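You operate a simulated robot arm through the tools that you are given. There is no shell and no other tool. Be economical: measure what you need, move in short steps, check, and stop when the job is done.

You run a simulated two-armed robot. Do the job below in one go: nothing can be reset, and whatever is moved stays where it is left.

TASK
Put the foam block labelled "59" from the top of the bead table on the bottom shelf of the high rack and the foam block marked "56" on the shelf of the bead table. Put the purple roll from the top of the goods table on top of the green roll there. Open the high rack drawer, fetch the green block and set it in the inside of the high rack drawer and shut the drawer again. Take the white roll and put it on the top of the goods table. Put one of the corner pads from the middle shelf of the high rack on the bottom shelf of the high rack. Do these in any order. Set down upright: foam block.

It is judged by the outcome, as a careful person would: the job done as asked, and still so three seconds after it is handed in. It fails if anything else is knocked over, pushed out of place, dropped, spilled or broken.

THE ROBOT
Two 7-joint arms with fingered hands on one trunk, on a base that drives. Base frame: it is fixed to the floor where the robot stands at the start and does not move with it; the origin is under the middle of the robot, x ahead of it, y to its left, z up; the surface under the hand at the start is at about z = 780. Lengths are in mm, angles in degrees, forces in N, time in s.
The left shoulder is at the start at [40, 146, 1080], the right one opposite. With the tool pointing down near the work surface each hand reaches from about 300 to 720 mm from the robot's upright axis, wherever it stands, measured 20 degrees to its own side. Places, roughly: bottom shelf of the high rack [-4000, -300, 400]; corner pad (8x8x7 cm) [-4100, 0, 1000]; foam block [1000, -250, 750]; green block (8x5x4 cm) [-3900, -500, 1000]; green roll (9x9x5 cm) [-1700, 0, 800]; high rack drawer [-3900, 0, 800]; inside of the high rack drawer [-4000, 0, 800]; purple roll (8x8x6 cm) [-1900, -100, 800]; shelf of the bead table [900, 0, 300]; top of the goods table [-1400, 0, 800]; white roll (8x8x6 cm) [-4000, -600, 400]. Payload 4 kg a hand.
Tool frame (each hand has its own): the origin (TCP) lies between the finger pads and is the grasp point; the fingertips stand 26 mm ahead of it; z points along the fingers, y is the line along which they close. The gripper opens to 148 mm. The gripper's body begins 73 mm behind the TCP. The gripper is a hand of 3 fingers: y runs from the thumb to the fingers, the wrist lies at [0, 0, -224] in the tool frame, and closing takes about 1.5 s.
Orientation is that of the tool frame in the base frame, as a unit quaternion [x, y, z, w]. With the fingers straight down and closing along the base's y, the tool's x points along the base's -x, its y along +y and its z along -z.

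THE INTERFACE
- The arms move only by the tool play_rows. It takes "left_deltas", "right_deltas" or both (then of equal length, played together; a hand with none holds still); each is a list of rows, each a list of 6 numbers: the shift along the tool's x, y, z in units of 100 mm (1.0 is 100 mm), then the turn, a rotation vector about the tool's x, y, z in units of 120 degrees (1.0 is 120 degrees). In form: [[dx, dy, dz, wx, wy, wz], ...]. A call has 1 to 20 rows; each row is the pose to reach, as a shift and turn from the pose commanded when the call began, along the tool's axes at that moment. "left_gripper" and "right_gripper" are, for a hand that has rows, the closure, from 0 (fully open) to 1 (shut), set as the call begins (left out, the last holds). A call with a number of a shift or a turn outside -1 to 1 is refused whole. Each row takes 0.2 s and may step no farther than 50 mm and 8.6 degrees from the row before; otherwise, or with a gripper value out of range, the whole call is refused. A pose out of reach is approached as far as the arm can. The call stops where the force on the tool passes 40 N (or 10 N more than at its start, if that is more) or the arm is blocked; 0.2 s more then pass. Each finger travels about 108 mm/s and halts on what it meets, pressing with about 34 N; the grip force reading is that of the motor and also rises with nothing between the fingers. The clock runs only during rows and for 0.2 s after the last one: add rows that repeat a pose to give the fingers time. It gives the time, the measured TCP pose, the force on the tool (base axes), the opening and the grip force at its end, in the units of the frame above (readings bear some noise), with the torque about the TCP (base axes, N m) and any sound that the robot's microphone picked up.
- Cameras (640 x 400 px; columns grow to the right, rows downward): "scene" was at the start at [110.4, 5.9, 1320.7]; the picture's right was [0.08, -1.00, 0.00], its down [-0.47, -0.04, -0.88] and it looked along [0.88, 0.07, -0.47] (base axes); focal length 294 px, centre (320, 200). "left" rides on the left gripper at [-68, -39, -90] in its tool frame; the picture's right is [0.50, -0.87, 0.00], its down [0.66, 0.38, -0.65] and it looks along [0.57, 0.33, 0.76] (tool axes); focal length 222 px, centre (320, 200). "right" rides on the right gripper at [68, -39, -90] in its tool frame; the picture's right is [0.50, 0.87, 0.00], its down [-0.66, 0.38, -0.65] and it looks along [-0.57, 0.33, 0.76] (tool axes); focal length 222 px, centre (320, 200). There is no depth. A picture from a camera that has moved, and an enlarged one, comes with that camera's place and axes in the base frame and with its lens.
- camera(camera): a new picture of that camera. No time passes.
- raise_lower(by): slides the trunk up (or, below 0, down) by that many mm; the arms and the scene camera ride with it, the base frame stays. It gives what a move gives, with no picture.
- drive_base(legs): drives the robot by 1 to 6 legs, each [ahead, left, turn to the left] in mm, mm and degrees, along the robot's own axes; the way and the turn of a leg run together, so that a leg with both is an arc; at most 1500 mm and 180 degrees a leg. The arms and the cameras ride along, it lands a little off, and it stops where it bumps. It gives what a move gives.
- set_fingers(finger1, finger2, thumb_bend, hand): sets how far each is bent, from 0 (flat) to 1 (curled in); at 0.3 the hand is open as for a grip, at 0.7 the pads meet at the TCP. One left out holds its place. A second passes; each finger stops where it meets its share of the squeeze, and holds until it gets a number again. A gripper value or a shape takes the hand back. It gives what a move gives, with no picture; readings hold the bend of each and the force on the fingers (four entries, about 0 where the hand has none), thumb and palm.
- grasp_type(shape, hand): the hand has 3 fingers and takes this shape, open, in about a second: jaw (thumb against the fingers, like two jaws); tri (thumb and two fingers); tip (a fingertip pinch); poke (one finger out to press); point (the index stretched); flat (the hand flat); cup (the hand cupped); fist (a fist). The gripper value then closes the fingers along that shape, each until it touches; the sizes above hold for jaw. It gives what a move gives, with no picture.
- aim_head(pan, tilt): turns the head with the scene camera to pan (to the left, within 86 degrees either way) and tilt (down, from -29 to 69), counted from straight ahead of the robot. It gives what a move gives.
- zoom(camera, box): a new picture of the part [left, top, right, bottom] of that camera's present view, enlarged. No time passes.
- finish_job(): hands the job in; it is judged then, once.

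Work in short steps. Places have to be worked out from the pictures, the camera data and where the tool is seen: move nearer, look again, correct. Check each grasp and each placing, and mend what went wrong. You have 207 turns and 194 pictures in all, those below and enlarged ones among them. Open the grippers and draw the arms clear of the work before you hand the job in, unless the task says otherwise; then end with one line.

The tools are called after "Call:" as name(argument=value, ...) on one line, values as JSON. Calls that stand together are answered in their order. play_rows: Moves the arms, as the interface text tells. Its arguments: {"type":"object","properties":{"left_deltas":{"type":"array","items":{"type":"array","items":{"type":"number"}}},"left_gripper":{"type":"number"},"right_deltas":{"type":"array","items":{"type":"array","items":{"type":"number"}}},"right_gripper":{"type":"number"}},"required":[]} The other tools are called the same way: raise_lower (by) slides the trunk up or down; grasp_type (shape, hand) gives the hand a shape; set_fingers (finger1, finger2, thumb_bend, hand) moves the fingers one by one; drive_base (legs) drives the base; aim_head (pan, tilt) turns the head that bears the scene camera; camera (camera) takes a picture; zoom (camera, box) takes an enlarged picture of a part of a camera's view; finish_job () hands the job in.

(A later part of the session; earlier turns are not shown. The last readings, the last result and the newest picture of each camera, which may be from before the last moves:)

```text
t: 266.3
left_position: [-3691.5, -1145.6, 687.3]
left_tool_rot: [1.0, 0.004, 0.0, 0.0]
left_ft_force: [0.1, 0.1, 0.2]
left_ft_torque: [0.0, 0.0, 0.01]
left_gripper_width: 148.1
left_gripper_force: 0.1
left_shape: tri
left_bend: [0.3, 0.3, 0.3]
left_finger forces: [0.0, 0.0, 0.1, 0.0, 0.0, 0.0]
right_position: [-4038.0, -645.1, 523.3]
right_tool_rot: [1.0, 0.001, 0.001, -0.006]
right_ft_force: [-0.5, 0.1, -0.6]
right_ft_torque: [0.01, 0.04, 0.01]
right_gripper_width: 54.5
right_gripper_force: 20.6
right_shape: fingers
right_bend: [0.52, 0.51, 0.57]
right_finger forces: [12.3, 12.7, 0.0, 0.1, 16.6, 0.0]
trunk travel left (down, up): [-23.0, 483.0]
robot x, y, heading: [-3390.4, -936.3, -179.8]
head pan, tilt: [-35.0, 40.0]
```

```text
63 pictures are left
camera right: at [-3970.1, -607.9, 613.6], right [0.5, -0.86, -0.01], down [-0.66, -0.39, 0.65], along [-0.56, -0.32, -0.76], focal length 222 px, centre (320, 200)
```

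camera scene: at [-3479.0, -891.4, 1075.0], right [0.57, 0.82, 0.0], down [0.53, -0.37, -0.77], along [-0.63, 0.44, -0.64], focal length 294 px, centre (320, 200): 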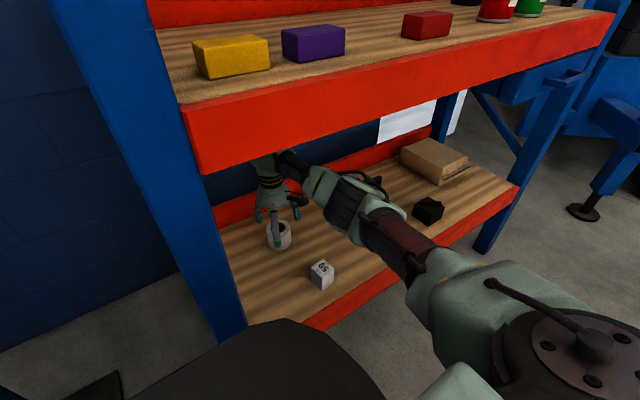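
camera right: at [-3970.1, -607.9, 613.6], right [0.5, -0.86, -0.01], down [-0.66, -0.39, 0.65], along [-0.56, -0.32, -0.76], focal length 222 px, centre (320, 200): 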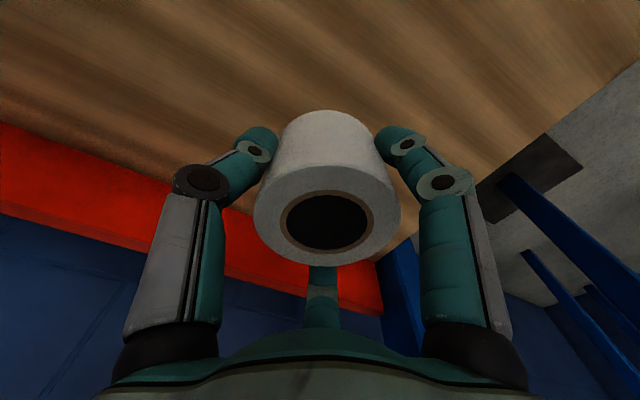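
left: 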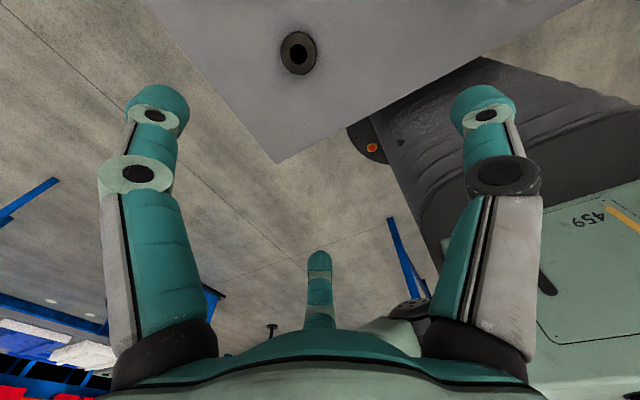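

The roll is held well. I raise a bit, back out over 59, lift the trunk, and turn round to face the goods table.

Call:
play_rows(right_deltas=[[0, 0, -0.1, 0, 0, 0], [0, 0, -0.2, 0, 0, 0], [0, 0, -0.2, 0, 0, 0]])

Call:
drive_base(legs=[[-520, 0, 0]])

Call:
raise_lower(by=400)

Call:
drive_base(legs=[[0, 0, -90], [0, 0, -90]])

Call:
aim_head(pan=15, tilt=25)

Call:
camera(camera="scene")

```text
t: 267.1
left_position: [-3691.1, -1144.1, 686.5]
left_tool_rot: [1.0, 0.005, 0.001, -0.001]
left_ft_force: [-0.3, 0.6, 0.0]
left_ft_torque: [0.02, 0.0, 0.03]
left_gripper_width: 147.9
left_gripper_force: 0.1
left_shape: tri
left_bend: [0.3, 0.3, 0.3]
left_finger forces: [0.0, 0.0, 0.1, 0.0, 0.0, 0.0]
right_position: [-4037.5, -644.5, 543.5]
right_tool_rot: [1.0, 0.001, 0.002, -0.005]
right_ft_force: [0.4, -0.6, -1.2]
right_ft_torque: [-0.01, 0.01, -0.01]
right_gripper_width: 54.6
right_gripper_force: 20.8
right_shape: fingers
right_bend: [0.52, 0.51, 0.57]
right_finger forces: [12.2, 12.6, 0.1, 0.0, 16.7, 0.0]
trunk travel left (down, up): [-23.0, 483.0]
robot x, y, heading: [-3390.0, -939.2, -179.6]
head pan, tilt: [-35.0, 40.0]
```

```text
t: 270.1
left_position: [-3174.9, -1141.8, 686.9]
left_tool_rot: [1.0, 0.0, 0.0, -0.001]
left_ft_force: [0.7, 0.1, 0.3]
left_ft_torque: [0.01, 0.0, -0.01]
left_gripper_width: 147.9
left_gripper_force: 0.1
left_shape: tri
left_bend: [0.3, 0.3, 0.3]
left_finger forces: [0.1, 0.0, 0.0, 0.0, 0.1, 0.0]
right_position: [-3516.6, -638.7, 543.3]
right_tool_rot: [1.0, -0.003, 0.002, -0.005]
right_ft_force: [0.5, -0.3, -0.8]
right_ft_torque: [-0.05, 0.0, -0.02]
right_gripper_width: 54.6
right_gripper_force: 20.8
right_shape: fingers
right_bend: [0.52, 0.51, 0.57]
right_finger forces: [12.3, 12.7, 0.0, 0.1, 16.6, 0.1]
trunk travel left (down, up): [-23.0, 483.0]
robot x, y, heading: [-2869.2, -940.2, 179.8]
head pan, tilt: [-35.0, 40.0]
```

```text
t: 273.9
left_position: [-3176.0, -1141.4, 1086.2]
left_tool_rot: [1.0, 0.0, 0.001, -0.002]
left_ft_force: [0.3, 0.4, 0.2]
left_ft_torque: [0.0, -0.03, 0.0]
left_gripper_width: 147.8
left_gripper_force: 0.0
left_shape: tri
left_bend: [0.3, 0.3, 0.3]
left_finger forces: [0.0, 0.0, 0.1, 0.0, 0.1, 0.0]
right_position: [-3517.4, -639.1, 943.7]
right_tool_rot: [1.0, -0.004, 0.002, -0.005]
right_ft_force: [-0.2, 0.1, -0.6]
right_ft_torque: [-0.01, 0.03, 0.01]
right_gripper_width: 54.6
right_gripper_force: 20.5
right_shape: fingers
right_bend: [0.52, 0.51, 0.57]
right_finger forces: [12.3, 12.6, 0.1, 0.1, 16.6, 0.1]
trunk travel left (down, up): [-423.0, 83.0]
robot x, y, heading: [-2871.0, -939.2, 179.9]
head pan, tilt: [-35.0, 40.0]
```

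```text
t: 281.9
left_position: [-2572.7, -725.7, 1087.8]
left_tool_rot: [-0.016, 1.0, -0.001, -0.001]
left_ft_force: [-1.1, -1.0, -0.2]
left_ft_torque: [-0.02, 0.02, 0.0]
left_gripper_width: 147.9
left_gripper_force: 0.0
left_shape: tri
left_bend: [0.3, 0.3, 0.3]
left_finger forces: [0.0, 0.0, 0.0, 0.0, 0.0, 0.0]
right_position: [-2215.9, -1218.4, 944.1]
right_tool_rot: [-0.013, 1.0, -0.005, -0.002]
right_ft_force: [-0.3, -0.4, -0.3]
right_ft_torque: [-0.01, -0.02, -0.01]
right_gripper_width: 53.6
right_gripper_force: 19.9
right_shape: fingers
right_bend: [0.52, 0.51, 0.57]
right_finger forces: [10.7, 12.3, 0.0, 0.1, 16.3, 0.0]
trunk travel left (down, up): [-423.0, 83.0]
robot x, y, heading: [-2871.6, -937.0, 1.6]
head pan, tilt: [-35.0, 40.0]
```

```text
t: 283.1
left_position: [-2572.0, -725.7, 1087.1]
left_tool_rot: [-0.016, 1.0, -0.001, 0.001]
left_ft_force: [-0.4, -1.2, 0.2]
left_ft_torque: [0.03, 0.02, -0.01]
left_gripper_width: 148.0
left_gripper_force: 0.1
left_shape: tri
left_bend: [0.3, 0.3, 0.3]
left_finger forces: [0.0, 0.0, 0.0, 0.0, 0.0, 0.0]
right_position: [-2214.3, -1216.9, 944.2]
right_tool_rot: [-0.013, 1.0, -0.006, -0.002]
right_ft_force: [-0.7, 0.4, 0.1]
right_ft_torque: [0.02, 0.02, 0.0]
right_gripper_width: 53.7
right_gripper_force: 19.4
right_shape: fingers
right_bend: [0.52, 0.51, 0.57]
right_finger forces: [10.8, 12.3, 0.0, 0.0, 16.4, 0.0]
trunk travel left (down, up): [-423.0, 83.0]
robot x, y, heading: [-2871.6, -933.8, 1.4]
head pan, tilt: [15.0, 25.0]
```

```text
62 pictures are left
camera scene: at [-2763.0, -912.7, 1498.5], right [0.28, -0.96, 0.0], down [-0.41, -0.12, -0.91], along [0.87, 0.26, -0.42], focal length 294 px, centre (320, 200)
```

scene: 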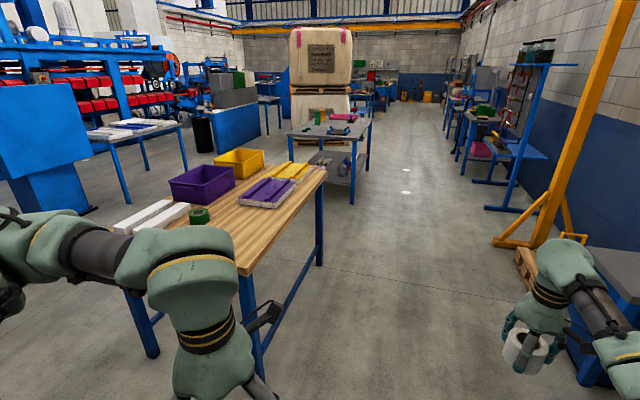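

The goods table's near end is at x≈-2006, with y from about -389. I strafe left to face that end and look at the tabletop.

Call:
drive_base(legs=[[0, 780, -1.4]])

Call:
aim_head(pan=0, tilt=28)

Call:
camera(camera="scene")

```text
t: 287.2
left_position: [-2575.9, 30.2, 1087.1]
left_tool_rot: [-0.002, 1.0, 0.0, 0.0]
left_ft_force: [0.2, -0.1, -0.5]
left_ft_torque: [0.0, 0.02, 0.03]
left_gripper_width: 148.1
left_gripper_force: 0.1
left_shape: tri
left_bend: [0.3, 0.3, 0.3]
left_finger forces: [0.0, 0.0, 0.0, 0.0, 0.0, 0.0]
right_position: [-2233.4, -470.9, 943.4]
right_tool_rot: [0.001, 1.0, -0.006, -0.001]
right_ft_force: [0.3, -0.9, -0.5]
right_ft_torque: [-0.01, -0.01, -0.03]
right_gripper_width: 53.4
right_gripper_force: 20.0
right_shape: fingers
right_bend: [0.52, 0.51, 0.57]
right_finger forces: [10.7, 12.3, 0.1, 0.0, 16.2, 0.0]
trunk travel left (down, up): [-423.0, 83.0]
robot x, y, heading: [-2881.5, -171.6, 0.0]
head pan, tilt: [15.0, 25.0]
```

```text
t: 288.0
left_position: [-2575.9, 30.2, 1086.8]
left_tool_rot: [-0.002, 1.0, -0.001, 0.0]
left_ft_force: [0.0, 0.1, 0.2]
left_ft_torque: [0.02, 0.03, 0.01]
left_gripper_width: 148.0
left_gripper_force: 0.0
left_shape: tri
left_bend: [0.3, 0.3, 0.3]
left_finger forces: [0.1, 0.0, 0.1, 0.0, 0.1, 0.1]
right_position: [-2233.8, -470.7, 943.0]
right_tool_rot: [0.003, 1.0, -0.006, -0.002]
right_ft_force: [0.0, 0.2, -1.3]
right_ft_torque: [0.01, -0.02, 0.03]
right_gripper_width: 53.6
right_gripper_force: 20.0
right_shape: fingers
right_bend: [0.52, 0.51, 0.57]
right_finger forces: [10.7, 12.3, 0.1, 0.1, 16.3, 0.0]
trunk travel left (down, up): [-423.0, 83.0]
robot x, y, heading: [-2880.1, -173.8, -0.1]
head pan, tilt: [0.0, 28.0]
```

```text
61 pictures are left
camera scene: at [-2769.6, -174.2, 1493.8], right [0.0, -1.0, 0.0], down [-0.47, 0.0, -0.88], along [0.88, 0.0, -0.47], focal length 294 px, centre (320, 200)
```

scene: 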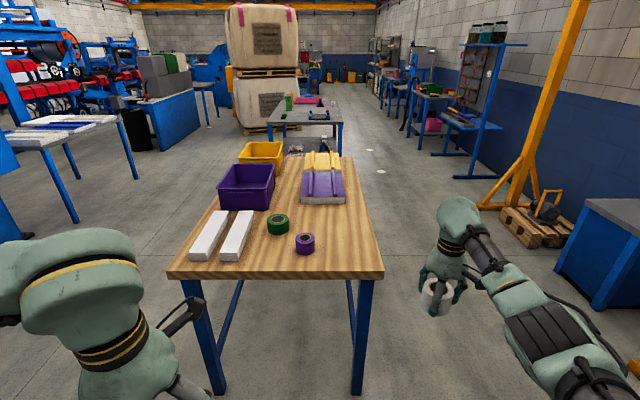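

The purple roll is at about (-1875,-118) and the green roll at about (-1739,0); the area near (-1760,-275) is free. I drive to put the white roll there.

Call:
drive_base(legs=[[474, 196, 0]])

Call:
aim_head(pan=-15, tilt=40)

Call:
camera(camera="scene")

Call:
camera(camera="right")

```text
t: 291.0
left_position: [-2098.5, 225.5, 1086.2]
left_tool_rot: [0.001, 1.0, 0.0, 0.0]
left_ft_force: [0.2, 0.8, 0.7]
left_ft_torque: [0.02, 0.03, 0.02]
left_gripper_width: 148.1
left_gripper_force: 0.0
left_shape: tri
left_bend: [0.3, 0.3, 0.3]
left_finger forces: [0.0, 0.0, 0.0, 0.0, 0.1, 0.0]
right_position: [-1759.0, -278.7, 942.8]
right_tool_rot: [0.004, 1.0, -0.005, -0.002]
right_ft_force: [0.7, 0.6, -0.7]
right_ft_torque: [-0.02, 0.0, 0.02]
right_gripper_width: 53.5
right_gripper_force: 19.5
right_shape: fingers
right_bend: [0.52, 0.51, 0.57]
right_finger forces: [10.7, 12.3, 0.1, 0.1, 16.4, 0.0]
trunk travel left (down, up): [-423.0, 83.0]
robot x, y, heading: [-2400.0, 25.3, -0.5]
head pan, tilt: [0.0, 28.0]
```

```text
t: 291.8
left_position: [-2096.3, 226.5, 1086.4]
left_tool_rot: [0.001, 1.0, -0.001, -0.001]
left_ft_force: [0.5, 0.2, 0.0]
left_ft_torque: [0.01, 0.05, 0.03]
left_gripper_width: 147.9
left_gripper_force: 0.0
left_shape: tri
left_bend: [0.3, 0.3, 0.3]
left_finger forces: [0.0, 0.0, 0.1, 0.0, 0.1, 0.0]
right_position: [-1756.9, -276.3, 943.0]
right_tool_rot: [0.004, 1.0, -0.007, -0.002]
right_ft_force: [0.3, -0.2, -1.3]
right_ft_torque: [-0.01, 0.0, 0.0]
right_gripper_width: 53.7
right_gripper_force: 19.2
right_shape: fingers
right_bend: [0.52, 0.51, 0.57]
right_finger forces: [10.7, 12.3, 0.1, 0.0, 16.3, 0.1]
trunk travel left (down, up): [-423.0, 83.0]
robot x, y, heading: [-2399.4, 21.4, -0.1]
head pan, tilt: [-15.0, 40.0]
```

```text
60 pictures are left
camera scene: at [-2300.6, 0.1, 1475.3], right [-0.26, -0.96, 0.0], down [-0.62, 0.17, -0.77], along [0.74, -0.2, -0.64], focal length 294 px, centre (320, 200)
```

scene: 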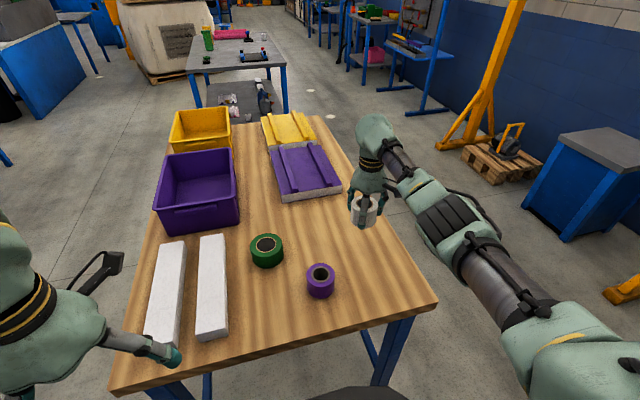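

```text
59 pictures are left
camera right: at [-1824.2, -316.1, 1033.6], right [-0.49, 0.87, -0.01], down [0.66, 0.38, 0.65], along [0.57, 0.31, -0.76], focal length 222 px, centre (320, 200)
```

right: 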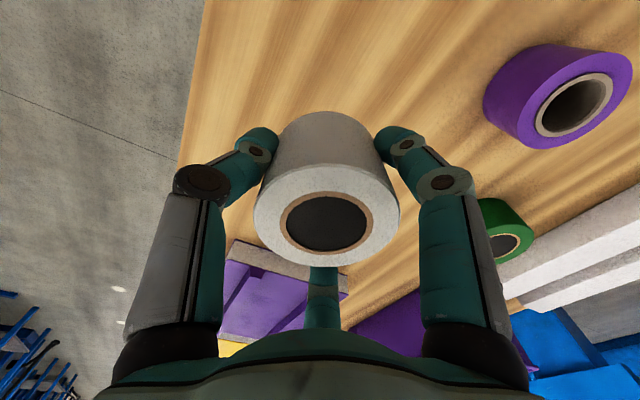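

The spot under the white roll is clear table. I lower by trunk, then gently by arm until contact.

Call:
raise_lower(by=-70)

Call:
play_rows(right_deltas=[[0, 0, 0.1, 0, 0, 0], [0, 0, 0.18, 0, 0, 0], [0, 0, 0.24, 0, 0, 0], [0, 0, 0.29, 0, 0, 0], [0, 0, 0.34, 0, 0, 0], [0, 0, 0.39, 0, 0, 0]])

```text
t: 292.9
left_position: [-2098.0, 225.6, 1016.2]
left_tool_rot: [0.001, 1.0, -0.001, 0.0]
left_ft_force: [0.4, 0.7, 0.1]
left_ft_torque: [0.03, 0.0, -0.01]
left_gripper_width: 148.0
left_gripper_force: 0.1
left_shape: tri
left_bend: [0.3, 0.3, 0.3]
left_finger forces: [0.1, 0.0, 0.0, 0.0, 0.0, 0.0]
right_position: [-1758.4, -277.4, 872.8]
right_tool_rot: [0.004, 1.0, -0.005, -0.002]
right_ft_force: [-0.3, -0.2, -0.8]
right_ft_torque: [0.01, 0.0, 0.01]
right_gripper_width: 53.7
right_gripper_force: 19.5
right_shape: fingers
right_bend: [0.52, 0.51, 0.57]
right_finger forces: [10.8, 12.4, 0.0, 0.0, 16.4, 0.0]
trunk travel left (down, up): [-353.0, 153.0]
robot x, y, heading: [-2401.8, 26.8, -0.4]
head pan, tilt: [-15.0, 40.0]
```

```text
t: 294.3
left_position: [-2101.1, 227.8, 1016.2]
left_tool_rot: [0.0, 1.0, 0.0, 0.002]
left_ft_force: [-0.2, 0.0, -0.5]
left_ft_torque: [-0.01, 0.01, 0.01]
left_gripper_width: 148.0
left_gripper_force: 0.2
left_shape: tri
left_bend: [0.3, 0.3, 0.3]
left_finger forces: [0.0, 0.0, 0.0, 0.0, 0.0, 0.0]
right_position: [-1757.9, -277.6, 841.4]
right_tool_rot: [0.005, 1.0, -0.007, 0.004]
right_ft_force: [2.3, -3.6, 31.6]
right_ft_torque: [-0.03, -0.05, 0.08]
right_gripper_width: 53.0
right_gripper_force: 23.1
right_shape: fingers
right_bend: [0.52, 0.51, 0.58]
right_finger forces: [12.5, 13.2, 0.0, 0.1, 19.9, 0.1]
trunk travel left (down, up): [-353.0, 153.0]
robot x, y, heading: [-2400.8, 22.6, -0.5]
head pan, tilt: [-15.0, 40.0]
```

It rests on the table (z≈800). I release and rise.

Call:
set_fingers(hand="right", finger1=0.42, finger2=0.42, thumb_bend=0.42)

Call:
play_rows(right_deltas=[[0, 0, -0.15, 0, 0, 0], [0, 0, -0.4, 0, 0, 0], [0, 0, -0.7, 0, 0, 0], [0, 0, -1, 0, 0, 0]])

Call:
raise_lower(by=40)

Call:
camera(camera="scene")

```text
t: 295.3
left_position: [-2097.3, 225.8, 1016.1]
left_tool_rot: [0.002, 1.0, -0.001, 0.0]
left_ft_force: [0.3, 0.2, -0.3]
left_ft_torque: [0.01, 0.03, 0.02]
left_gripper_width: 147.9
left_gripper_force: 0.2
left_shape: tri
left_bend: [0.3, 0.3, 0.3]
left_finger forces: [0.1, 0.1, 0.1, 0.0, 0.1, 0.0]
right_position: [-1757.2, -276.9, 833.0]
right_tool_rot: [0.004, 1.0, -0.006, -0.002]
right_ft_force: [-0.5, -1.0, 0.0]
right_ft_torque: [-0.02, -0.02, 0.02]
right_gripper_width: 87.9
right_gripper_force: 0.1
right_shape: fingers
right_bend: [0.42, 0.42, 0.42]
right_finger forces: [0.0, 0.1, 0.1, 0.1, 0.0, 0.1]
trunk travel left (down, up): [-353.0, 153.0]
robot x, y, heading: [-2401.1, 22.3, -0.5]
head pan, tilt: [-15.0, 40.0]
```

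```text
t: 296.3
left_position: [-2097.7, 225.9, 1016.5]
left_tool_rot: [0.001, 1.0, -0.001, 0.0]
left_ft_force: [-0.7, -0.7, -0.2]
left_ft_torque: [0.02, 0.01, 0.02]
left_gripper_width: 147.6
left_gripper_force: 0.1
left_shape: tri
left_bend: [0.3, 0.3, 0.3]
left_finger forces: [0.1, 0.1, 0.1, 0.1, 0.0, 0.1]
right_position: [-1757.7, -275.3, 933.0]
right_tool_rot: [0.004, 1.0, -0.005, -0.001]
right_ft_force: [0.1, 0.0, 0.0]
right_ft_torque: [0.01, -0.03, -0.01]
right_gripper_width: 87.7
right_gripper_force: 0.0
right_shape: fingers
right_bend: [0.42, 0.42, 0.42]
right_finger forces: [0.1, 0.0, 0.0, 0.0, 0.0, 0.1]
trunk travel left (down, up): [-353.0, 153.0]
robot x, y, heading: [-2400.3, 21.8, -0.3]
head pan, tilt: [-15.0, 40.0]
```

```text
t: 297.1
left_position: [-2096.9, 226.4, 1057.0]
left_tool_rot: [0.001, 1.0, -0.001, -0.001]
left_ft_force: [-0.5, -1.0, -0.8]
left_ft_torque: [0.0, -0.02, 0.03]
left_gripper_width: 147.7
left_gripper_force: 0.1
left_shape: tri
left_bend: [0.3, 0.3, 0.3]
left_finger forces: [0.1, 0.1, 0.0, 0.0, 0.1, 0.0]
right_position: [-1756.4, -276.9, 973.7]
right_tool_rot: [0.004, 1.0, -0.005, -0.001]
right_ft_force: [0.1, 0.5, 0.3]
right_ft_torque: [0.03, 0.02, -0.01]
right_gripper_width: 88.1
right_gripper_force: 0.1
right_shape: fingers
right_bend: [0.42, 0.42, 0.42]
right_finger forces: [0.0, 0.1, 0.0, 0.0, 0.0, 0.0]
trunk travel left (down, up): [-393.0, 113.0]
robot x, y, heading: [-2402.9, 21.5, -0.3]
head pan, tilt: [-15.0, 40.0]
```

```text
58 pictures are left
camera scene: at [-2300.8, -0.2, 1444.9], right [-0.27, -0.96, 0.0], down [-0.62, 0.17, -0.77], along [0.74, -0.2, -0.64], focal length 294 px, centre (320, 200)
```

scene: 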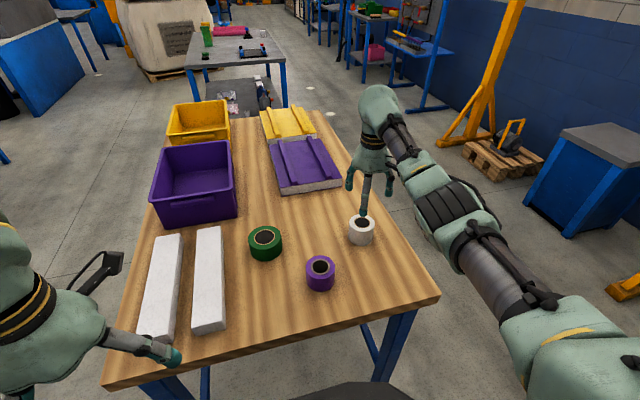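

The white roll stands on the table. The purple roll's top is at about (-1869,-117), so I move over it.

Call:
drive_base(legs=[[-112, 160, 0.3]])

Call:
raise_lower(by=-50)

Call:
camera(camera="right")

```text
t: 298.7
left_position: [-2206.2, 388.3, 1056.8]
left_tool_rot: [-0.002, 1.0, 0.0, -0.001]
left_ft_force: [-0.2, 0.8, -0.4]
left_ft_torque: [0.01, -0.01, 0.03]
left_gripper_width: 148.0
left_gripper_force: 0.1
left_shape: tri
left_bend: [0.3, 0.3, 0.3]
left_finger forces: [0.0, 0.0, 0.1, 0.0, 0.0, 0.0]
right_position: [-1863.0, -113.0, 973.1]
right_tool_rot: [0.002, 1.0, -0.006, -0.003]
right_ft_force: [0.6, -0.3, 0.2]
right_ft_torque: [0.01, 0.02, 0.0]
right_gripper_width: 88.1
right_gripper_force: 0.1
right_shape: fingers
right_bend: [0.42, 0.42, 0.42]
right_finger forces: [0.0, 0.0, 0.0, 0.1, 0.0, 0.0]
trunk travel left (down, up): [-393.0, 113.0]
robot x, y, heading: [-2510.3, 189.0, 0.2]
head pan, tilt: [-15.0, 40.0]
```

```text
t: 299.6
left_position: [-2207.8, 390.2, 1006.6]
left_tool_rot: [-0.002, 1.0, -0.001, -0.001]
left_ft_force: [0.3, 0.9, -0.4]
left_ft_torque: [-0.01, 0.0, -0.01]
left_gripper_width: 147.9
left_gripper_force: 0.1
left_shape: tri
left_bend: [0.3, 0.3, 0.3]
left_finger forces: [0.0, 0.1, 0.0, 0.0, 0.0, 0.1]
right_position: [-1865.3, -111.0, 922.9]
right_tool_rot: [0.003, 1.0, -0.005, -0.001]
right_ft_force: [0.1, 0.4, -0.4]
right_ft_torque: [0.01, 0.03, 0.01]
right_gripper_width: 88.1
right_gripper_force: 0.0
right_shape: fingers
right_bend: [0.42, 0.42, 0.42]
right_finger forces: [0.0, 0.0, 0.1, 0.1, 0.0, 0.1]
trunk travel left (down, up): [-343.0, 163.0]
robot x, y, heading: [-2512.1, 184.9, -0.0]
head pan, tilt: [-15.0, 40.0]
```

```text
57 pictures are left
camera right: at [-1931.9, -150.6, 1013.0], right [-0.5, 0.87, -0.01], down [0.66, 0.38, 0.65], along [0.57, 0.32, -0.76], focal length 222 px, centre (320, 200)
```

right: 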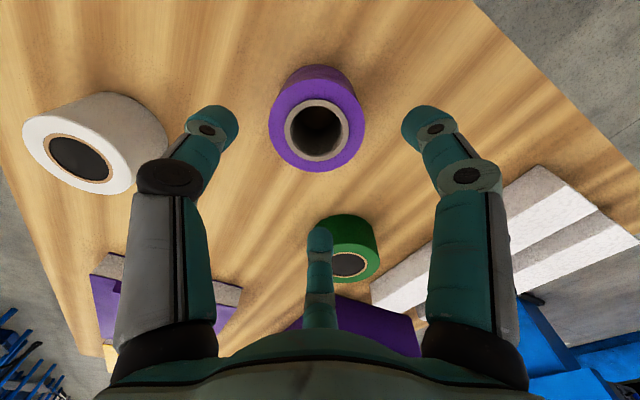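

The purple top is at about (-1874,-120). I correct by 9 mm each way, lower to z≈842 and close the tripod.

Call:
play_rows(right_deltas=[[0.09, -0.09, 0.1, 0, 0, 0], [0.09, -0.09, 0.3, 0, 0, 0], [0.09, -0.09, 0.5, 0, 0, 0], [0.09, -0.09, 0.7, 0, 0, 0], [0.09, -0.09, 0.81, 0, 0, 0], [0.09, -0.09, 0.81, 0, 0, 0]])

Call:
camera(camera="right")

Call:
set_fingers(hand="right", finger1=0.7, finger2=0.7, thumb_bend=0.7)

Call:
camera(camera="right")

```text
t: 301.0
left_position: [-2207.8, 389.9, 1005.6]
left_tool_rot: [-0.001, 1.0, -0.001, 0.0]
left_ft_force: [0.0, -0.2, 0.2]
left_ft_torque: [0.03, 0.02, -0.01]
left_gripper_width: 147.7
left_gripper_force: 0.0
left_shape: tri
left_bend: [0.3, 0.3, 0.3]
left_finger forces: [0.1, 0.0, 0.0, 0.0, 0.0, 0.0]
right_position: [-1874.4, -121.4, 841.6]
right_tool_rot: [0.002, 1.0, -0.006, -0.002]
right_ft_force: [0.3, 0.5, -0.7]
right_ft_torque: [0.0, 0.01, -0.01]
right_gripper_width: 88.0
right_gripper_force: 0.1
right_shape: fingers
right_bend: [0.42, 0.42, 0.42]
right_finger forces: [0.0, 0.0, 0.1, 0.0, 0.0, 0.1]
trunk travel left (down, up): [-343.0, 163.0]
robot x, y, heading: [-2511.0, 183.4, -0.4]
head pan, tilt: [-15.0, 40.0]
```

```text
56 pictures are left
camera right: at [-1942.4, -160.5, 932.0], right [-0.5, 0.87, -0.01], down [0.66, 0.38, 0.65], along [0.56, 0.32, -0.76], focal length 222 px, centre (320, 200)
```

right: 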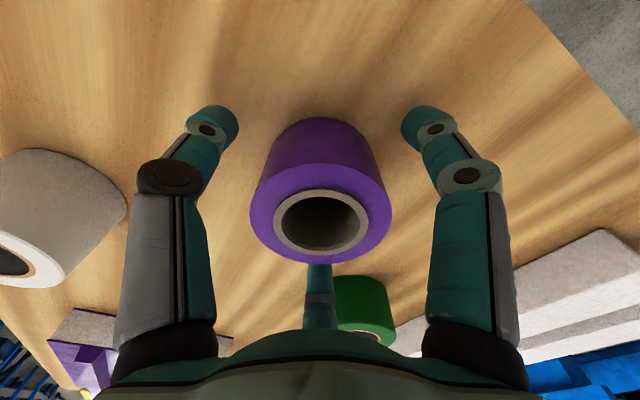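

```text
t: 302.0
left_position: [-2208.2, 389.3, 1005.8]
left_tool_rot: [-0.002, 1.0, 0.0, 0.0]
left_ft_force: [-0.3, 0.2, -0.4]
left_ft_torque: [-0.02, -0.02, -0.02]
left_gripper_width: 147.6
left_gripper_force: 0.1
left_shape: tri
left_bend: [0.3, 0.3, 0.3]
left_finger forces: [0.0, 0.0, 0.0, 0.0, 0.1, 0.0]
right_position: [-1874.2, -122.4, 842.5]
right_tool_rot: [0.003, 1.0, -0.006, -0.001]
right_ft_force: [0.4, -0.2, -0.7]
right_ft_torque: [0.05, 0.01, -0.06]
right_gripper_width: 53.1
right_gripper_force: 22.2
right_shape: fingers
right_bend: [0.51, 0.51, 0.58]
right_finger forces: [13.7, 13.1, 0.0, 0.1, 18.2, 0.0]
trunk travel left (down, up): [-343.0, 163.0]
robot x, y, heading: [-2512.6, 184.9, -0.1]
head pan, tilt: [-15.0, 40.0]
```

```text
55 pictures are left
camera right: at [-1942.2, -160.5, 932.2], right [-0.5, 0.87, -0.01], down [0.66, 0.38, 0.65], along [0.56, 0.32, -0.76], focal length 222 px, centre (320, 200)
```

right: 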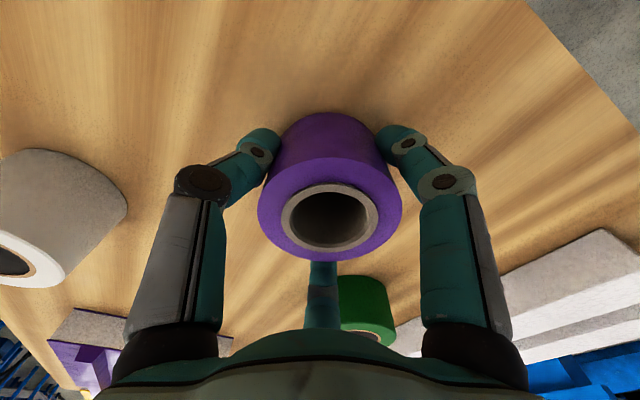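

Gripped evenly. I lift it and take an accurate look at the green roll before moving.

Call:
play_rows(right_deltas=[[0, 0, -0.15, 0, 0, 0], [0, 0, -0.4, 0, 0, 0], [0, 0, -0.7, 0, 0, 0], [0, 0, -1, 0, 0, 0]])

Call:
raise_lower(by=40)

Call:
aim_head(pan=-12, tilt=40)

Call:
camera(camera="scene")

Call:
camera(camera="right")

```text
t: 303.0
left_position: [-2208.4, 389.0, 1006.9]
left_tool_rot: [-0.002, 1.0, 0.0, 0.0]
left_ft_force: [0.1, 0.0, 0.4]
left_ft_torque: [0.0, 0.01, -0.01]
left_gripper_width: 147.9
left_gripper_force: 0.0
left_shape: tri
left_bend: [0.3, 0.3, 0.3]
left_finger forces: [0.0, 0.1, 0.0, 0.0, 0.0, 0.1]
right_position: [-1873.1, -117.8, 942.5]
right_tool_rot: [0.003, 1.0, -0.005, -0.002]
right_ft_force: [0.2, 0.0, -0.5]
right_ft_torque: [-0.03, -0.01, -0.01]
right_gripper_width: 53.0
right_gripper_force: 22.3
right_shape: fingers
right_bend: [0.51, 0.51, 0.58]
right_finger forces: [13.6, 13.0, 0.0, 0.1, 18.1, 0.1]
trunk travel left (down, up): [-343.0, 163.0]
robot x, y, heading: [-2513.1, 188.7, 0.1]
head pan, tilt: [-15.0, 40.0]
```

```text
t: 303.8
left_position: [-2207.2, 388.5, 1046.8]
left_tool_rot: [-0.001, 1.0, -0.001, -0.001]
left_ft_force: [0.4, 0.9, -0.1]
left_ft_torque: [-0.01, 0.02, 0.01]
left_gripper_width: 148.0
left_gripper_force: 0.0
left_shape: tri
left_bend: [0.3, 0.3, 0.3]
left_finger forces: [0.0, 0.0, 0.0, 0.0, 0.0, 0.0]
right_position: [-1872.7, -118.2, 981.3]
right_tool_rot: [0.002, 1.0, -0.005, -0.003]
right_ft_force: [-0.8, 0.6, -1.4]
right_ft_torque: [-0.04, 0.0, -0.03]
right_gripper_width: 53.0
right_gripper_force: 22.4
right_shape: fingers
right_bend: [0.51, 0.51, 0.58]
right_finger forces: [13.6, 13.2, 0.0, 0.0, 18.1, 0.0]
trunk travel left (down, up): [-383.0, 123.0]
robot x, y, heading: [-2513.0, 185.6, -0.3]
head pan, tilt: [-15.0, 40.0]
```

```text
t: 304.5
left_position: [-2206.6, 388.0, 1046.1]
left_tool_rot: [-0.002, 1.0, 0.0, 0.0]
left_ft_force: [-1.0, 0.6, 0.9]
left_ft_torque: [0.03, 0.01, -0.03]
left_gripper_width: 147.8
left_gripper_force: 0.0
left_shape: tri
left_bend: [0.3, 0.3, 0.3]
left_finger forces: [0.0, 0.1, 0.0, 0.0, 0.0, 0.1]
right_position: [-1873.8, -118.1, 981.7]
right_tool_rot: [0.002, 1.0, -0.006, -0.002]
right_ft_force: [-0.2, -0.3, -1.0]
right_ft_torque: [0.0, 0.0, 0.02]
right_gripper_width: 53.2
right_gripper_force: 22.6
right_shape: fingers
right_bend: [0.51, 0.51, 0.58]
right_finger forces: [13.6, 13.1, 0.0, 0.0, 18.1, 0.0]
trunk travel left (down, up): [-383.0, 123.0]
robot x, y, heading: [-2512.3, 187.2, 0.0]
head pan, tilt: [-12.0, 40.0]
```

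```text
54 pictures are left
camera scene: at [-2409.0, 166.4, 1434.6], right [-0.21, -0.98, 0.0], down [-0.63, 0.13, -0.77], along [0.75, -0.16, -0.64], focal length 294 px, centre (320, 200)
```

scene: 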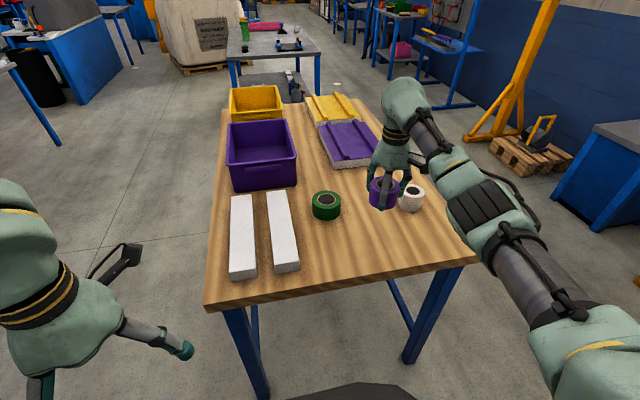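

```text
53 pictures are left
camera right: at [-1940.7, -157.4, 1072.2], right [-0.5, 0.87, -0.01], down [0.66, 0.38, 0.65], along [0.56, 0.32, -0.76], focal length 222 px, centre (320, 200)
```

right: 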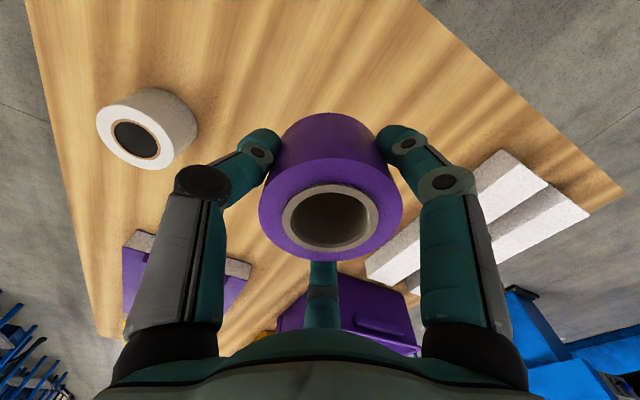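

The green roll's top centre is at about (-1727,1), averaged over the views. I move the purple roll over it and compare from both cameras.

Call:
drive_base(legs=[[146, 119, 0]])

Call:
raise_lower(by=-55)

Call:
camera(camera="scene")

Call:
camera(camera="right")

```text
t: 306.0
left_position: [-2066.0, 509.0, 1047.2]
left_tool_rot: [-0.003, 1.0, 0.001, 0.0]
left_ft_force: [0.4, -0.7, -1.2]
left_ft_torque: [0.03, -0.03, 0.02]
left_gripper_width: 147.9
left_gripper_force: 0.1
left_shape: tri
left_bend: [0.3, 0.3, 0.3]
left_finger forces: [0.0, 0.1, 0.0, 0.0, 0.0, 0.0]
right_position: [-1730.9, -0.6, 981.2]
right_tool_rot: [0.0, 1.0, -0.005, -0.001]
right_ft_force: [0.7, 0.7, -1.0]
right_ft_torque: [-0.01, -0.02, 0.02]
right_gripper_width: 53.1
right_gripper_force: 22.6
right_shape: fingers
right_bend: [0.51, 0.51, 0.58]
right_finger forces: [13.5, 13.1, 0.0, 0.0, 18.2, 0.1]
trunk travel left (down, up): [-383.0, 123.0]
robot x, y, heading: [-2365.7, 303.4, -0.0]
head pan, tilt: [-12.0, 40.0]
```

```text
t: 306.9
left_position: [-2065.7, 509.8, 991.5]
left_tool_rot: [-0.003, 1.0, 0.0, 0.0]
left_ft_force: [-0.3, 0.8, 0.9]
left_ft_torque: [0.01, -0.01, 0.01]
left_gripper_width: 147.8
left_gripper_force: 0.0
left_shape: tri
left_bend: [0.3, 0.3, 0.3]
left_finger forces: [0.0, 0.0, 0.0, 0.0, 0.0, 0.0]
right_position: [-1730.1, 0.2, 928.4]
right_tool_rot: [0.001, 1.0, -0.006, -0.002]
right_ft_force: [-0.1, -0.5, -0.7]
right_ft_torque: [-0.02, -0.03, -0.03]
right_gripper_width: 52.9
right_gripper_force: 22.4
right_shape: fingers
right_bend: [0.51, 0.51, 0.58]
right_finger forces: [13.6, 13.1, 0.0, 0.0, 18.1, 0.0]
trunk travel left (down, up): [-328.0, 178.0]
robot x, y, heading: [-2369.6, 304.7, 0.0]
head pan, tilt: [-12.0, 40.0]
```

```text
52 pictures are left
camera scene: at [-2266.8, 284.7, 1379.5], right [-0.21, -0.98, 0.0], down [-0.63, 0.13, -0.77], along [0.75, -0.16, -0.64], focal length 294 px, centre (320, 200)
```

scene: 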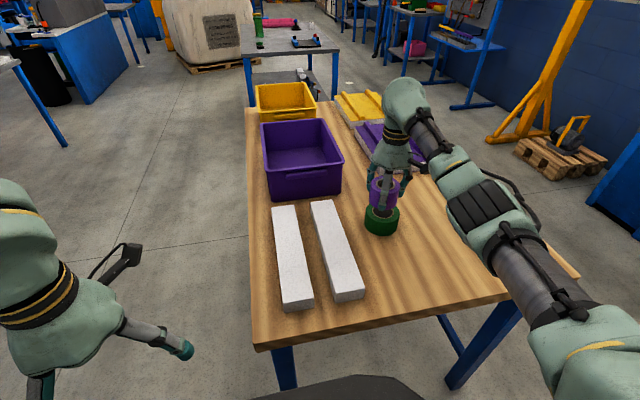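

```text
51 pictures are left
camera right: at [-1797.1, -37.8, 1017.5], right [-0.5, 0.87, -0.01], down [0.66, 0.38, 0.65], along [0.56, 0.32, -0.76], focal length 222 px, centre (320, 200)
```

right: 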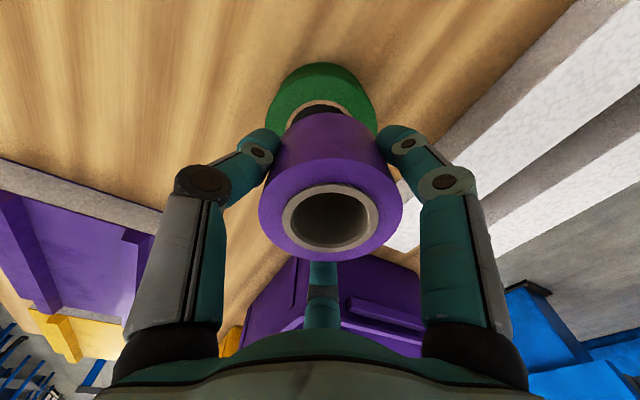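

I zoom the scene view to compare the purple roll's and green roll's axes.

Call:
zoom(camera="scene", box=[345, 160, 425, 240])

Call:
zoom(camera="right", box=[240, 50, 420, 280])

```text
5.00 times, centred on (385, 200) of scene
camera zoom: at [-2266.8, 284.7, 1379.5], right [-0.21, -0.98, 0.0], down [-0.63, 0.13, -0.77], along [0.75, -0.16, -0.64], focal length 1468 px, centre (-5, 200)
```

zoom: 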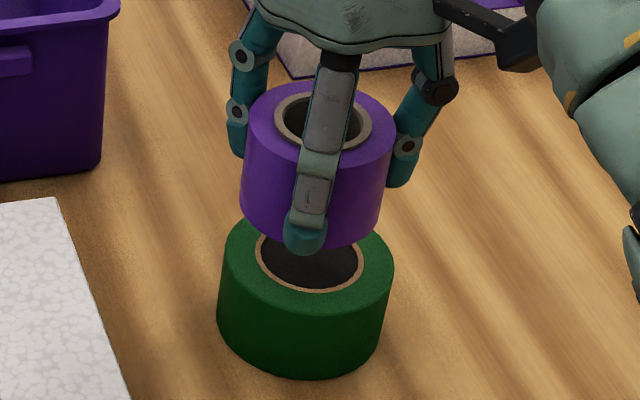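

```text
1.74 times, centred on (330, 165) of right
camera zoom: at [-1797.1, -37.8, 1017.5], right [-0.5, 0.87, -0.01], down [0.66, 0.38, 0.65], along [0.56, 0.32, -0.76], focal length 386 px, centre (303, 261)
```

zoom: 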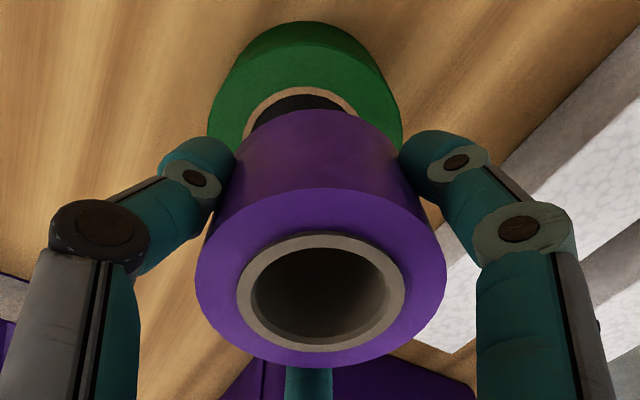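

The purple roll is about 9 mm too far left (+y). I correct this and lower gently until it rests on the green roll.

Call:
play_rows(right_deltas=[[0.02, -0.09, 0.05, 0, 0, 0], [0.02, -0.09, 0.15, 0, 0, 0], [0.02, -0.09, 0.25, 0, 0, 0], [0.02, -0.09, 0.3, 0, 0, 0], [0.02, -0.09, 0.34, 0, 0, 0], [0.02, -0.09, 0.37, 0, 0, 0]])

Call:
zoom(camera="scene", box=[345, 160, 425, 240])

```text
t: 308.4
left_position: [-2065.8, 508.5, 991.3]
left_tool_rot: [-0.003, 1.0, 0.0, 0.001]
left_ft_force: [0.1, -0.3, 0.8]
left_ft_torque: [0.0, 0.03, 0.01]
left_gripper_width: 148.0
left_gripper_force: 0.1
left_shape: tri
left_bend: [0.3, 0.3, 0.3]
left_finger forces: [0.1, 0.0, 0.1, 0.1, 0.0, 0.1]
right_position: [-1732.7, -9.3, 890.7]
right_tool_rot: [0.001, 1.0, -0.006, -0.001]
right_ft_force: [0.6, -0.6, 4.8]
right_ft_torque: [0.09, -0.01, -0.01]
right_gripper_width: 53.1
right_gripper_force: 22.9
right_shape: fingers
right_bend: [0.51, 0.5, 0.58]
right_finger forces: [12.9, 13.4, 0.0, 0.0, 18.3, 0.1]
trunk travel left (down, up): [-328.0, 178.0]
robot x, y, heading: [-2367.5, 303.6, 0.2]
head pan, tilt: [-12.0, 40.0]
```

```text
5.00 times, centred on (385, 200) of scene
camera zoom: at [-2267.1, 285.4, 1379.8], right [-0.21, -0.98, 0.0], down [-0.63, 0.13, -0.77], along [0.75, -0.16, -0.64], focal length 1468 px, centre (-5, 200)
```

zoom: 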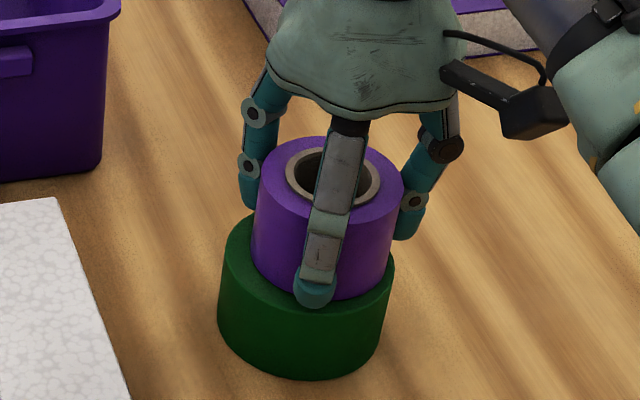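

It rests on the green roll but about 6 mm too far right. I lift slightly, shift 6 mm back left, set it down and release.

Call:
play_rows(right_deltas=[[0, 0, -0.06, 0, 0, 0], [0, 0.06, -0.06, 0, 0, 0], [0, 0.06, 0, 0, 0, 0], [0, 0.06, 0.01, 0, 0, 0]])

Call:
set_fingers(hand="right", finger1=0.44, finger2=0.44, thumb_bend=0.44)

Call:
zoom(camera="scene", box=[345, 160, 425, 240])

```text
t: 309.4
left_position: [-2066.4, 508.9, 990.5]
left_tool_rot: [-0.003, 1.0, -0.001, 0.0]
left_ft_force: [0.4, 0.1, -0.3]
left_ft_torque: [0.0, 0.02, -0.05]
left_gripper_width: 147.8
left_gripper_force: 0.2
left_shape: tri
left_bend: [0.3, 0.3, 0.3]
left_finger forces: [0.0, 0.0, 0.0, 0.1, 0.0, 0.0]
right_position: [-1731.1, -2.1, 891.1]
right_tool_rot: [0.001, 1.0, -0.006, 0.0]
right_ft_force: [-1.0, -1.0, 9.8]
right_ft_torque: [0.1, 0.03, -0.01]
right_gripper_width: 53.2
right_gripper_force: 22.3
right_shape: fingers
right_bend: [0.51, 0.5, 0.58]
right_finger forces: [13.7, 12.8, 0.0, 0.0, 18.6, 0.0]
trunk travel left (down, up): [-328.0, 178.0]
robot x, y, heading: [-2368.7, 302.9, 0.3]
head pan, tilt: [-12.0, 40.0]
```

```text
t: 310.4
left_position: [-2065.5, 508.4, 991.4]
left_tool_rot: [-0.003, 1.0, -0.001, 0.0]
left_ft_force: [-0.1, -1.0, 0.1]
left_ft_torque: [-0.01, 0.01, -0.04]
left_gripper_width: 147.7
left_gripper_force: 0.0
left_shape: tri
left_bend: [0.3, 0.3, 0.3]
left_finger forces: [0.1, 0.0, 0.0, 0.1, 0.1, 0.0]
right_position: [-1732.6, -2.7, 890.6]
right_tool_rot: [0.0, 1.0, -0.006, -0.002]
right_ft_force: [-0.3, -0.3, 0.3]
right_ft_torque: [-0.02, 0.01, 0.03]
right_gripper_width: 81.7
right_gripper_force: 0.1
right_shape: fingers
right_bend: [0.44, 0.44, 0.44]
right_finger forces: [0.1, 0.1, 0.1, 0.0, 0.1, 0.1]
trunk travel left (down, up): [-328.0, 178.0]
robot x, y, heading: [-2367.2, 301.4, 0.2]
head pan, tilt: [-12.0, 40.0]
```

```text
5.00 times, centred on (385, 200) of scene
camera zoom: at [-2266.4, 285.2, 1379.6], right [-0.21, -0.98, 0.0], down [-0.63, 0.13, -0.77], along [0.75, -0.16, -0.64], focal length 1468 px, centre (-5, 200)
```

zoom: 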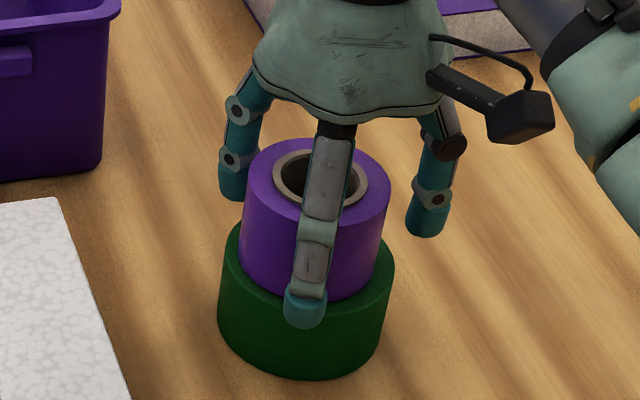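

Released and nicely centred. I raise the hand straight up, back away, and check the table.

Call:
play_rows(right_deltas=[[0, 0, -0.15, 0, 0, 0], [0, 0, -0.4, 0, 0, 0], [0, 0, -0.7, 0, 0, 0], [0, 0, -1, 0, 0, 0]])

Call:
raise_lower(by=80)

Call:
drive_base(legs=[[-450, 0, 0]])

Call:
camera(camera="scene")

```text
t: 311.4
left_position: [-2066.6, 509.5, 992.1]
left_tool_rot: [-0.003, 1.0, -0.001, 0.0]
left_ft_force: [0.1, -0.1, 0.5]
left_ft_torque: [0.02, 0.01, -0.01]
left_gripper_width: 147.9
left_gripper_force: 0.0
left_shape: tri
left_bend: [0.3, 0.3, 0.3]
left_finger forces: [0.1, 0.0, 0.0, 0.0, 0.0, 0.1]
right_position: [-1732.3, 0.8, 991.5]
right_tool_rot: [0.001, 1.0, -0.006, -0.002]
right_ft_force: [0.0, -0.1, -0.2]
right_ft_torque: [0.02, 0.01, 0.01]
right_gripper_width: 81.4
right_gripper_force: 0.0
right_shape: fingers
right_bend: [0.44, 0.44, 0.44]
right_finger forces: [0.0, 0.0, 0.0, 0.1, 0.0, 0.0]
trunk travel left (down, up): [-328.0, 178.0]
robot x, y, heading: [-2365.1, 302.7, 0.3]
head pan, tilt: [-12.0, 40.0]
```

```text
t: 312.5
left_position: [-2064.5, 509.0, 1071.4]
left_tool_rot: [-0.003, 1.0, -0.001, -0.001]
left_ft_force: [-0.7, -0.4, 0.2]
left_ft_torque: [-0.03, -0.03, 0.01]
left_gripper_width: 147.6
left_gripper_force: 0.1
left_shape: tri
left_bend: [0.3, 0.3, 0.3]
left_finger forces: [0.0, 0.0, 0.0, 0.1, 0.1, 0.0]
right_position: [-1732.4, 0.3, 1071.6]
right_tool_rot: [0.001, 1.0, -0.006, -0.001]
right_ft_force: [-0.1, -0.4, 0.3]
right_ft_torque: [-0.02, 0.01, -0.03]
right_gripper_width: 81.6
right_gripper_force: 0.0
right_shape: fingers
right_bend: [0.44, 0.44, 0.44]
right_finger forces: [0.0, 0.1, 0.0, 0.0, 0.0, 0.0]
trunk travel left (down, up): [-408.0, 98.0]
robot x, y, heading: [-2368.3, 304.1, 0.2]
head pan, tilt: [-12.0, 40.0]
```

```text
t: 315.2
left_position: [-2509.9, 507.4, 1070.4]
left_tool_rot: [0.003, 1.0, -0.001, -0.001]
left_ft_force: [0.8, -0.6, -0.3]
left_ft_torque: [-0.01, -0.01, 0.03]
left_gripper_width: 147.9
left_gripper_force: 0.0
left_shape: tri
left_bend: [0.3, 0.3, 0.3]
left_finger forces: [0.1, 0.0, 0.0, 0.1, 0.0, 0.1]
right_position: [-2183.1, -6.6, 1070.1]
right_tool_rot: [0.007, 1.0, -0.006, -0.002]
right_ft_force: [0.0, -0.2, -0.2]
right_ft_torque: [-0.01, 0.0, -0.03]
right_gripper_width: 81.7
right_gripper_force: 0.1
right_shape: fingers
right_bend: [0.44, 0.44, 0.44]
right_finger forces: [0.0, 0.0, 0.0, 0.0, 0.0, 0.1]
trunk travel left (down, up): [-408.0, 98.0]
robot x, y, heading: [-2815.2, 305.7, -0.6]
head pan, tilt: [-12.0, 40.0]
```

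```text
46 pictures are left
camera scene: at [-2713.1, 285.6, 1459.9], right [-0.22, -0.98, 0.0], down [-0.63, 0.14, -0.77], along [0.75, -0.17, -0.64], focal length 294 px, centre (320, 200)
```

scene: 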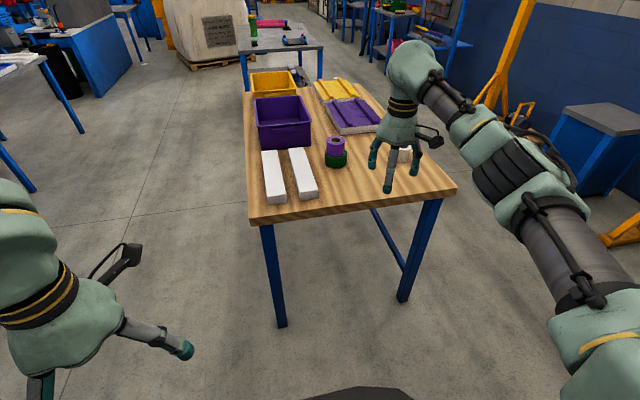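

The rolls are stacked and the white roll stands on the table. I turn to verify the rack once more.

Call:
drive_base(legs=[[0, -400, 0], [0, 0, -90], [0, 0, -90]])

Call:
aim_head(pan=5, tilt=25)

Call:
camera(camera="scene")

```text
t: 325.4
left_position: [-3130.3, -293.7, 1071.8]
left_tool_rot: [1.0, -0.008, 0.0, -0.002]
left_ft_force: [-0.1, 0.1, 0.3]
left_ft_torque: [0.01, 0.02, 0.02]
left_gripper_width: 148.0
left_gripper_force: 0.1
left_shape: tri
left_bend: [0.3, 0.3, 0.3]
left_finger forces: [0.0, 0.0, 0.1, 0.1, 0.1, 0.0]
right_position: [-3450.5, 223.6, 1072.5]
right_tool_rot: [1.0, -0.012, 0.002, -0.006]
right_ft_force: [-0.7, -0.3, 0.1]
right_ft_torque: [0.04, -0.03, 0.05]
right_gripper_width: 81.3
right_gripper_force: 0.0
right_shape: fingers
right_bend: [0.44, 0.44, 0.44]
right_finger forces: [0.0, 0.0, 0.0, 0.0, 0.0, 0.1]
trunk travel left (down, up): [-408.0, 98.0]
robot x, y, heading: [-2821.3, -92.5, 179.3]
head pan, tilt: [-12.0, 40.0]
```

```text
t: 326.2
left_position: [-3128.0, -293.0, 1071.4]
left_tool_rot: [1.0, -0.009, 0.0, 0.0]
left_ft_force: [0.3, 0.3, -0.3]
left_ft_torque: [0.03, 0.0, -0.01]
left_gripper_width: 148.0
left_gripper_force: 0.0
left_shape: tri
left_bend: [0.3, 0.3, 0.3]
left_finger forces: [0.0, 0.1, 0.0, 0.1, 0.0, 0.0]
right_position: [-3451.5, 223.0, 1071.6]
right_tool_rot: [1.0, -0.012, 0.002, -0.006]
right_ft_force: [0.3, -0.3, 0.1]
right_ft_torque: [0.0, -0.04, 0.05]
right_gripper_width: 81.6
right_gripper_force: 0.2
right_shape: fingers
right_bend: [0.44, 0.44, 0.44]
right_finger forces: [0.0, 0.1, 0.0, 0.1, 0.0, 0.0]
trunk travel left (down, up): [-408.0, 98.0]
robot x, y, heading: [-2820.0, -91.7, 178.9]
head pan, tilt: [5.0, 25.0]
```

```text
45 pictures are left
camera scene: at [-2933.7, -101.3, 1483.3], right [-0.07, 1.0, 0.0], down [0.42, 0.03, -0.91], along [-0.9, -0.06, -0.42], focal length 294 px, centre (320, 200)
```

scene: 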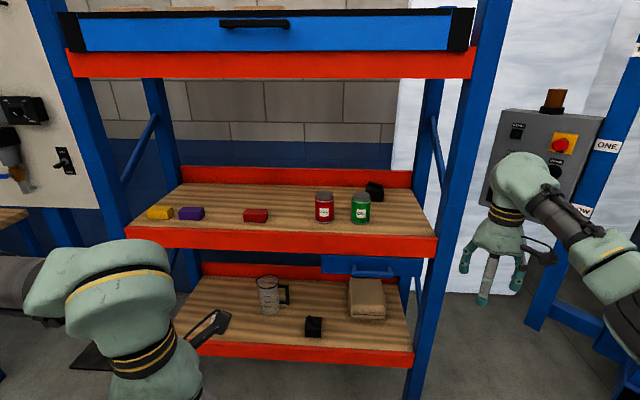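

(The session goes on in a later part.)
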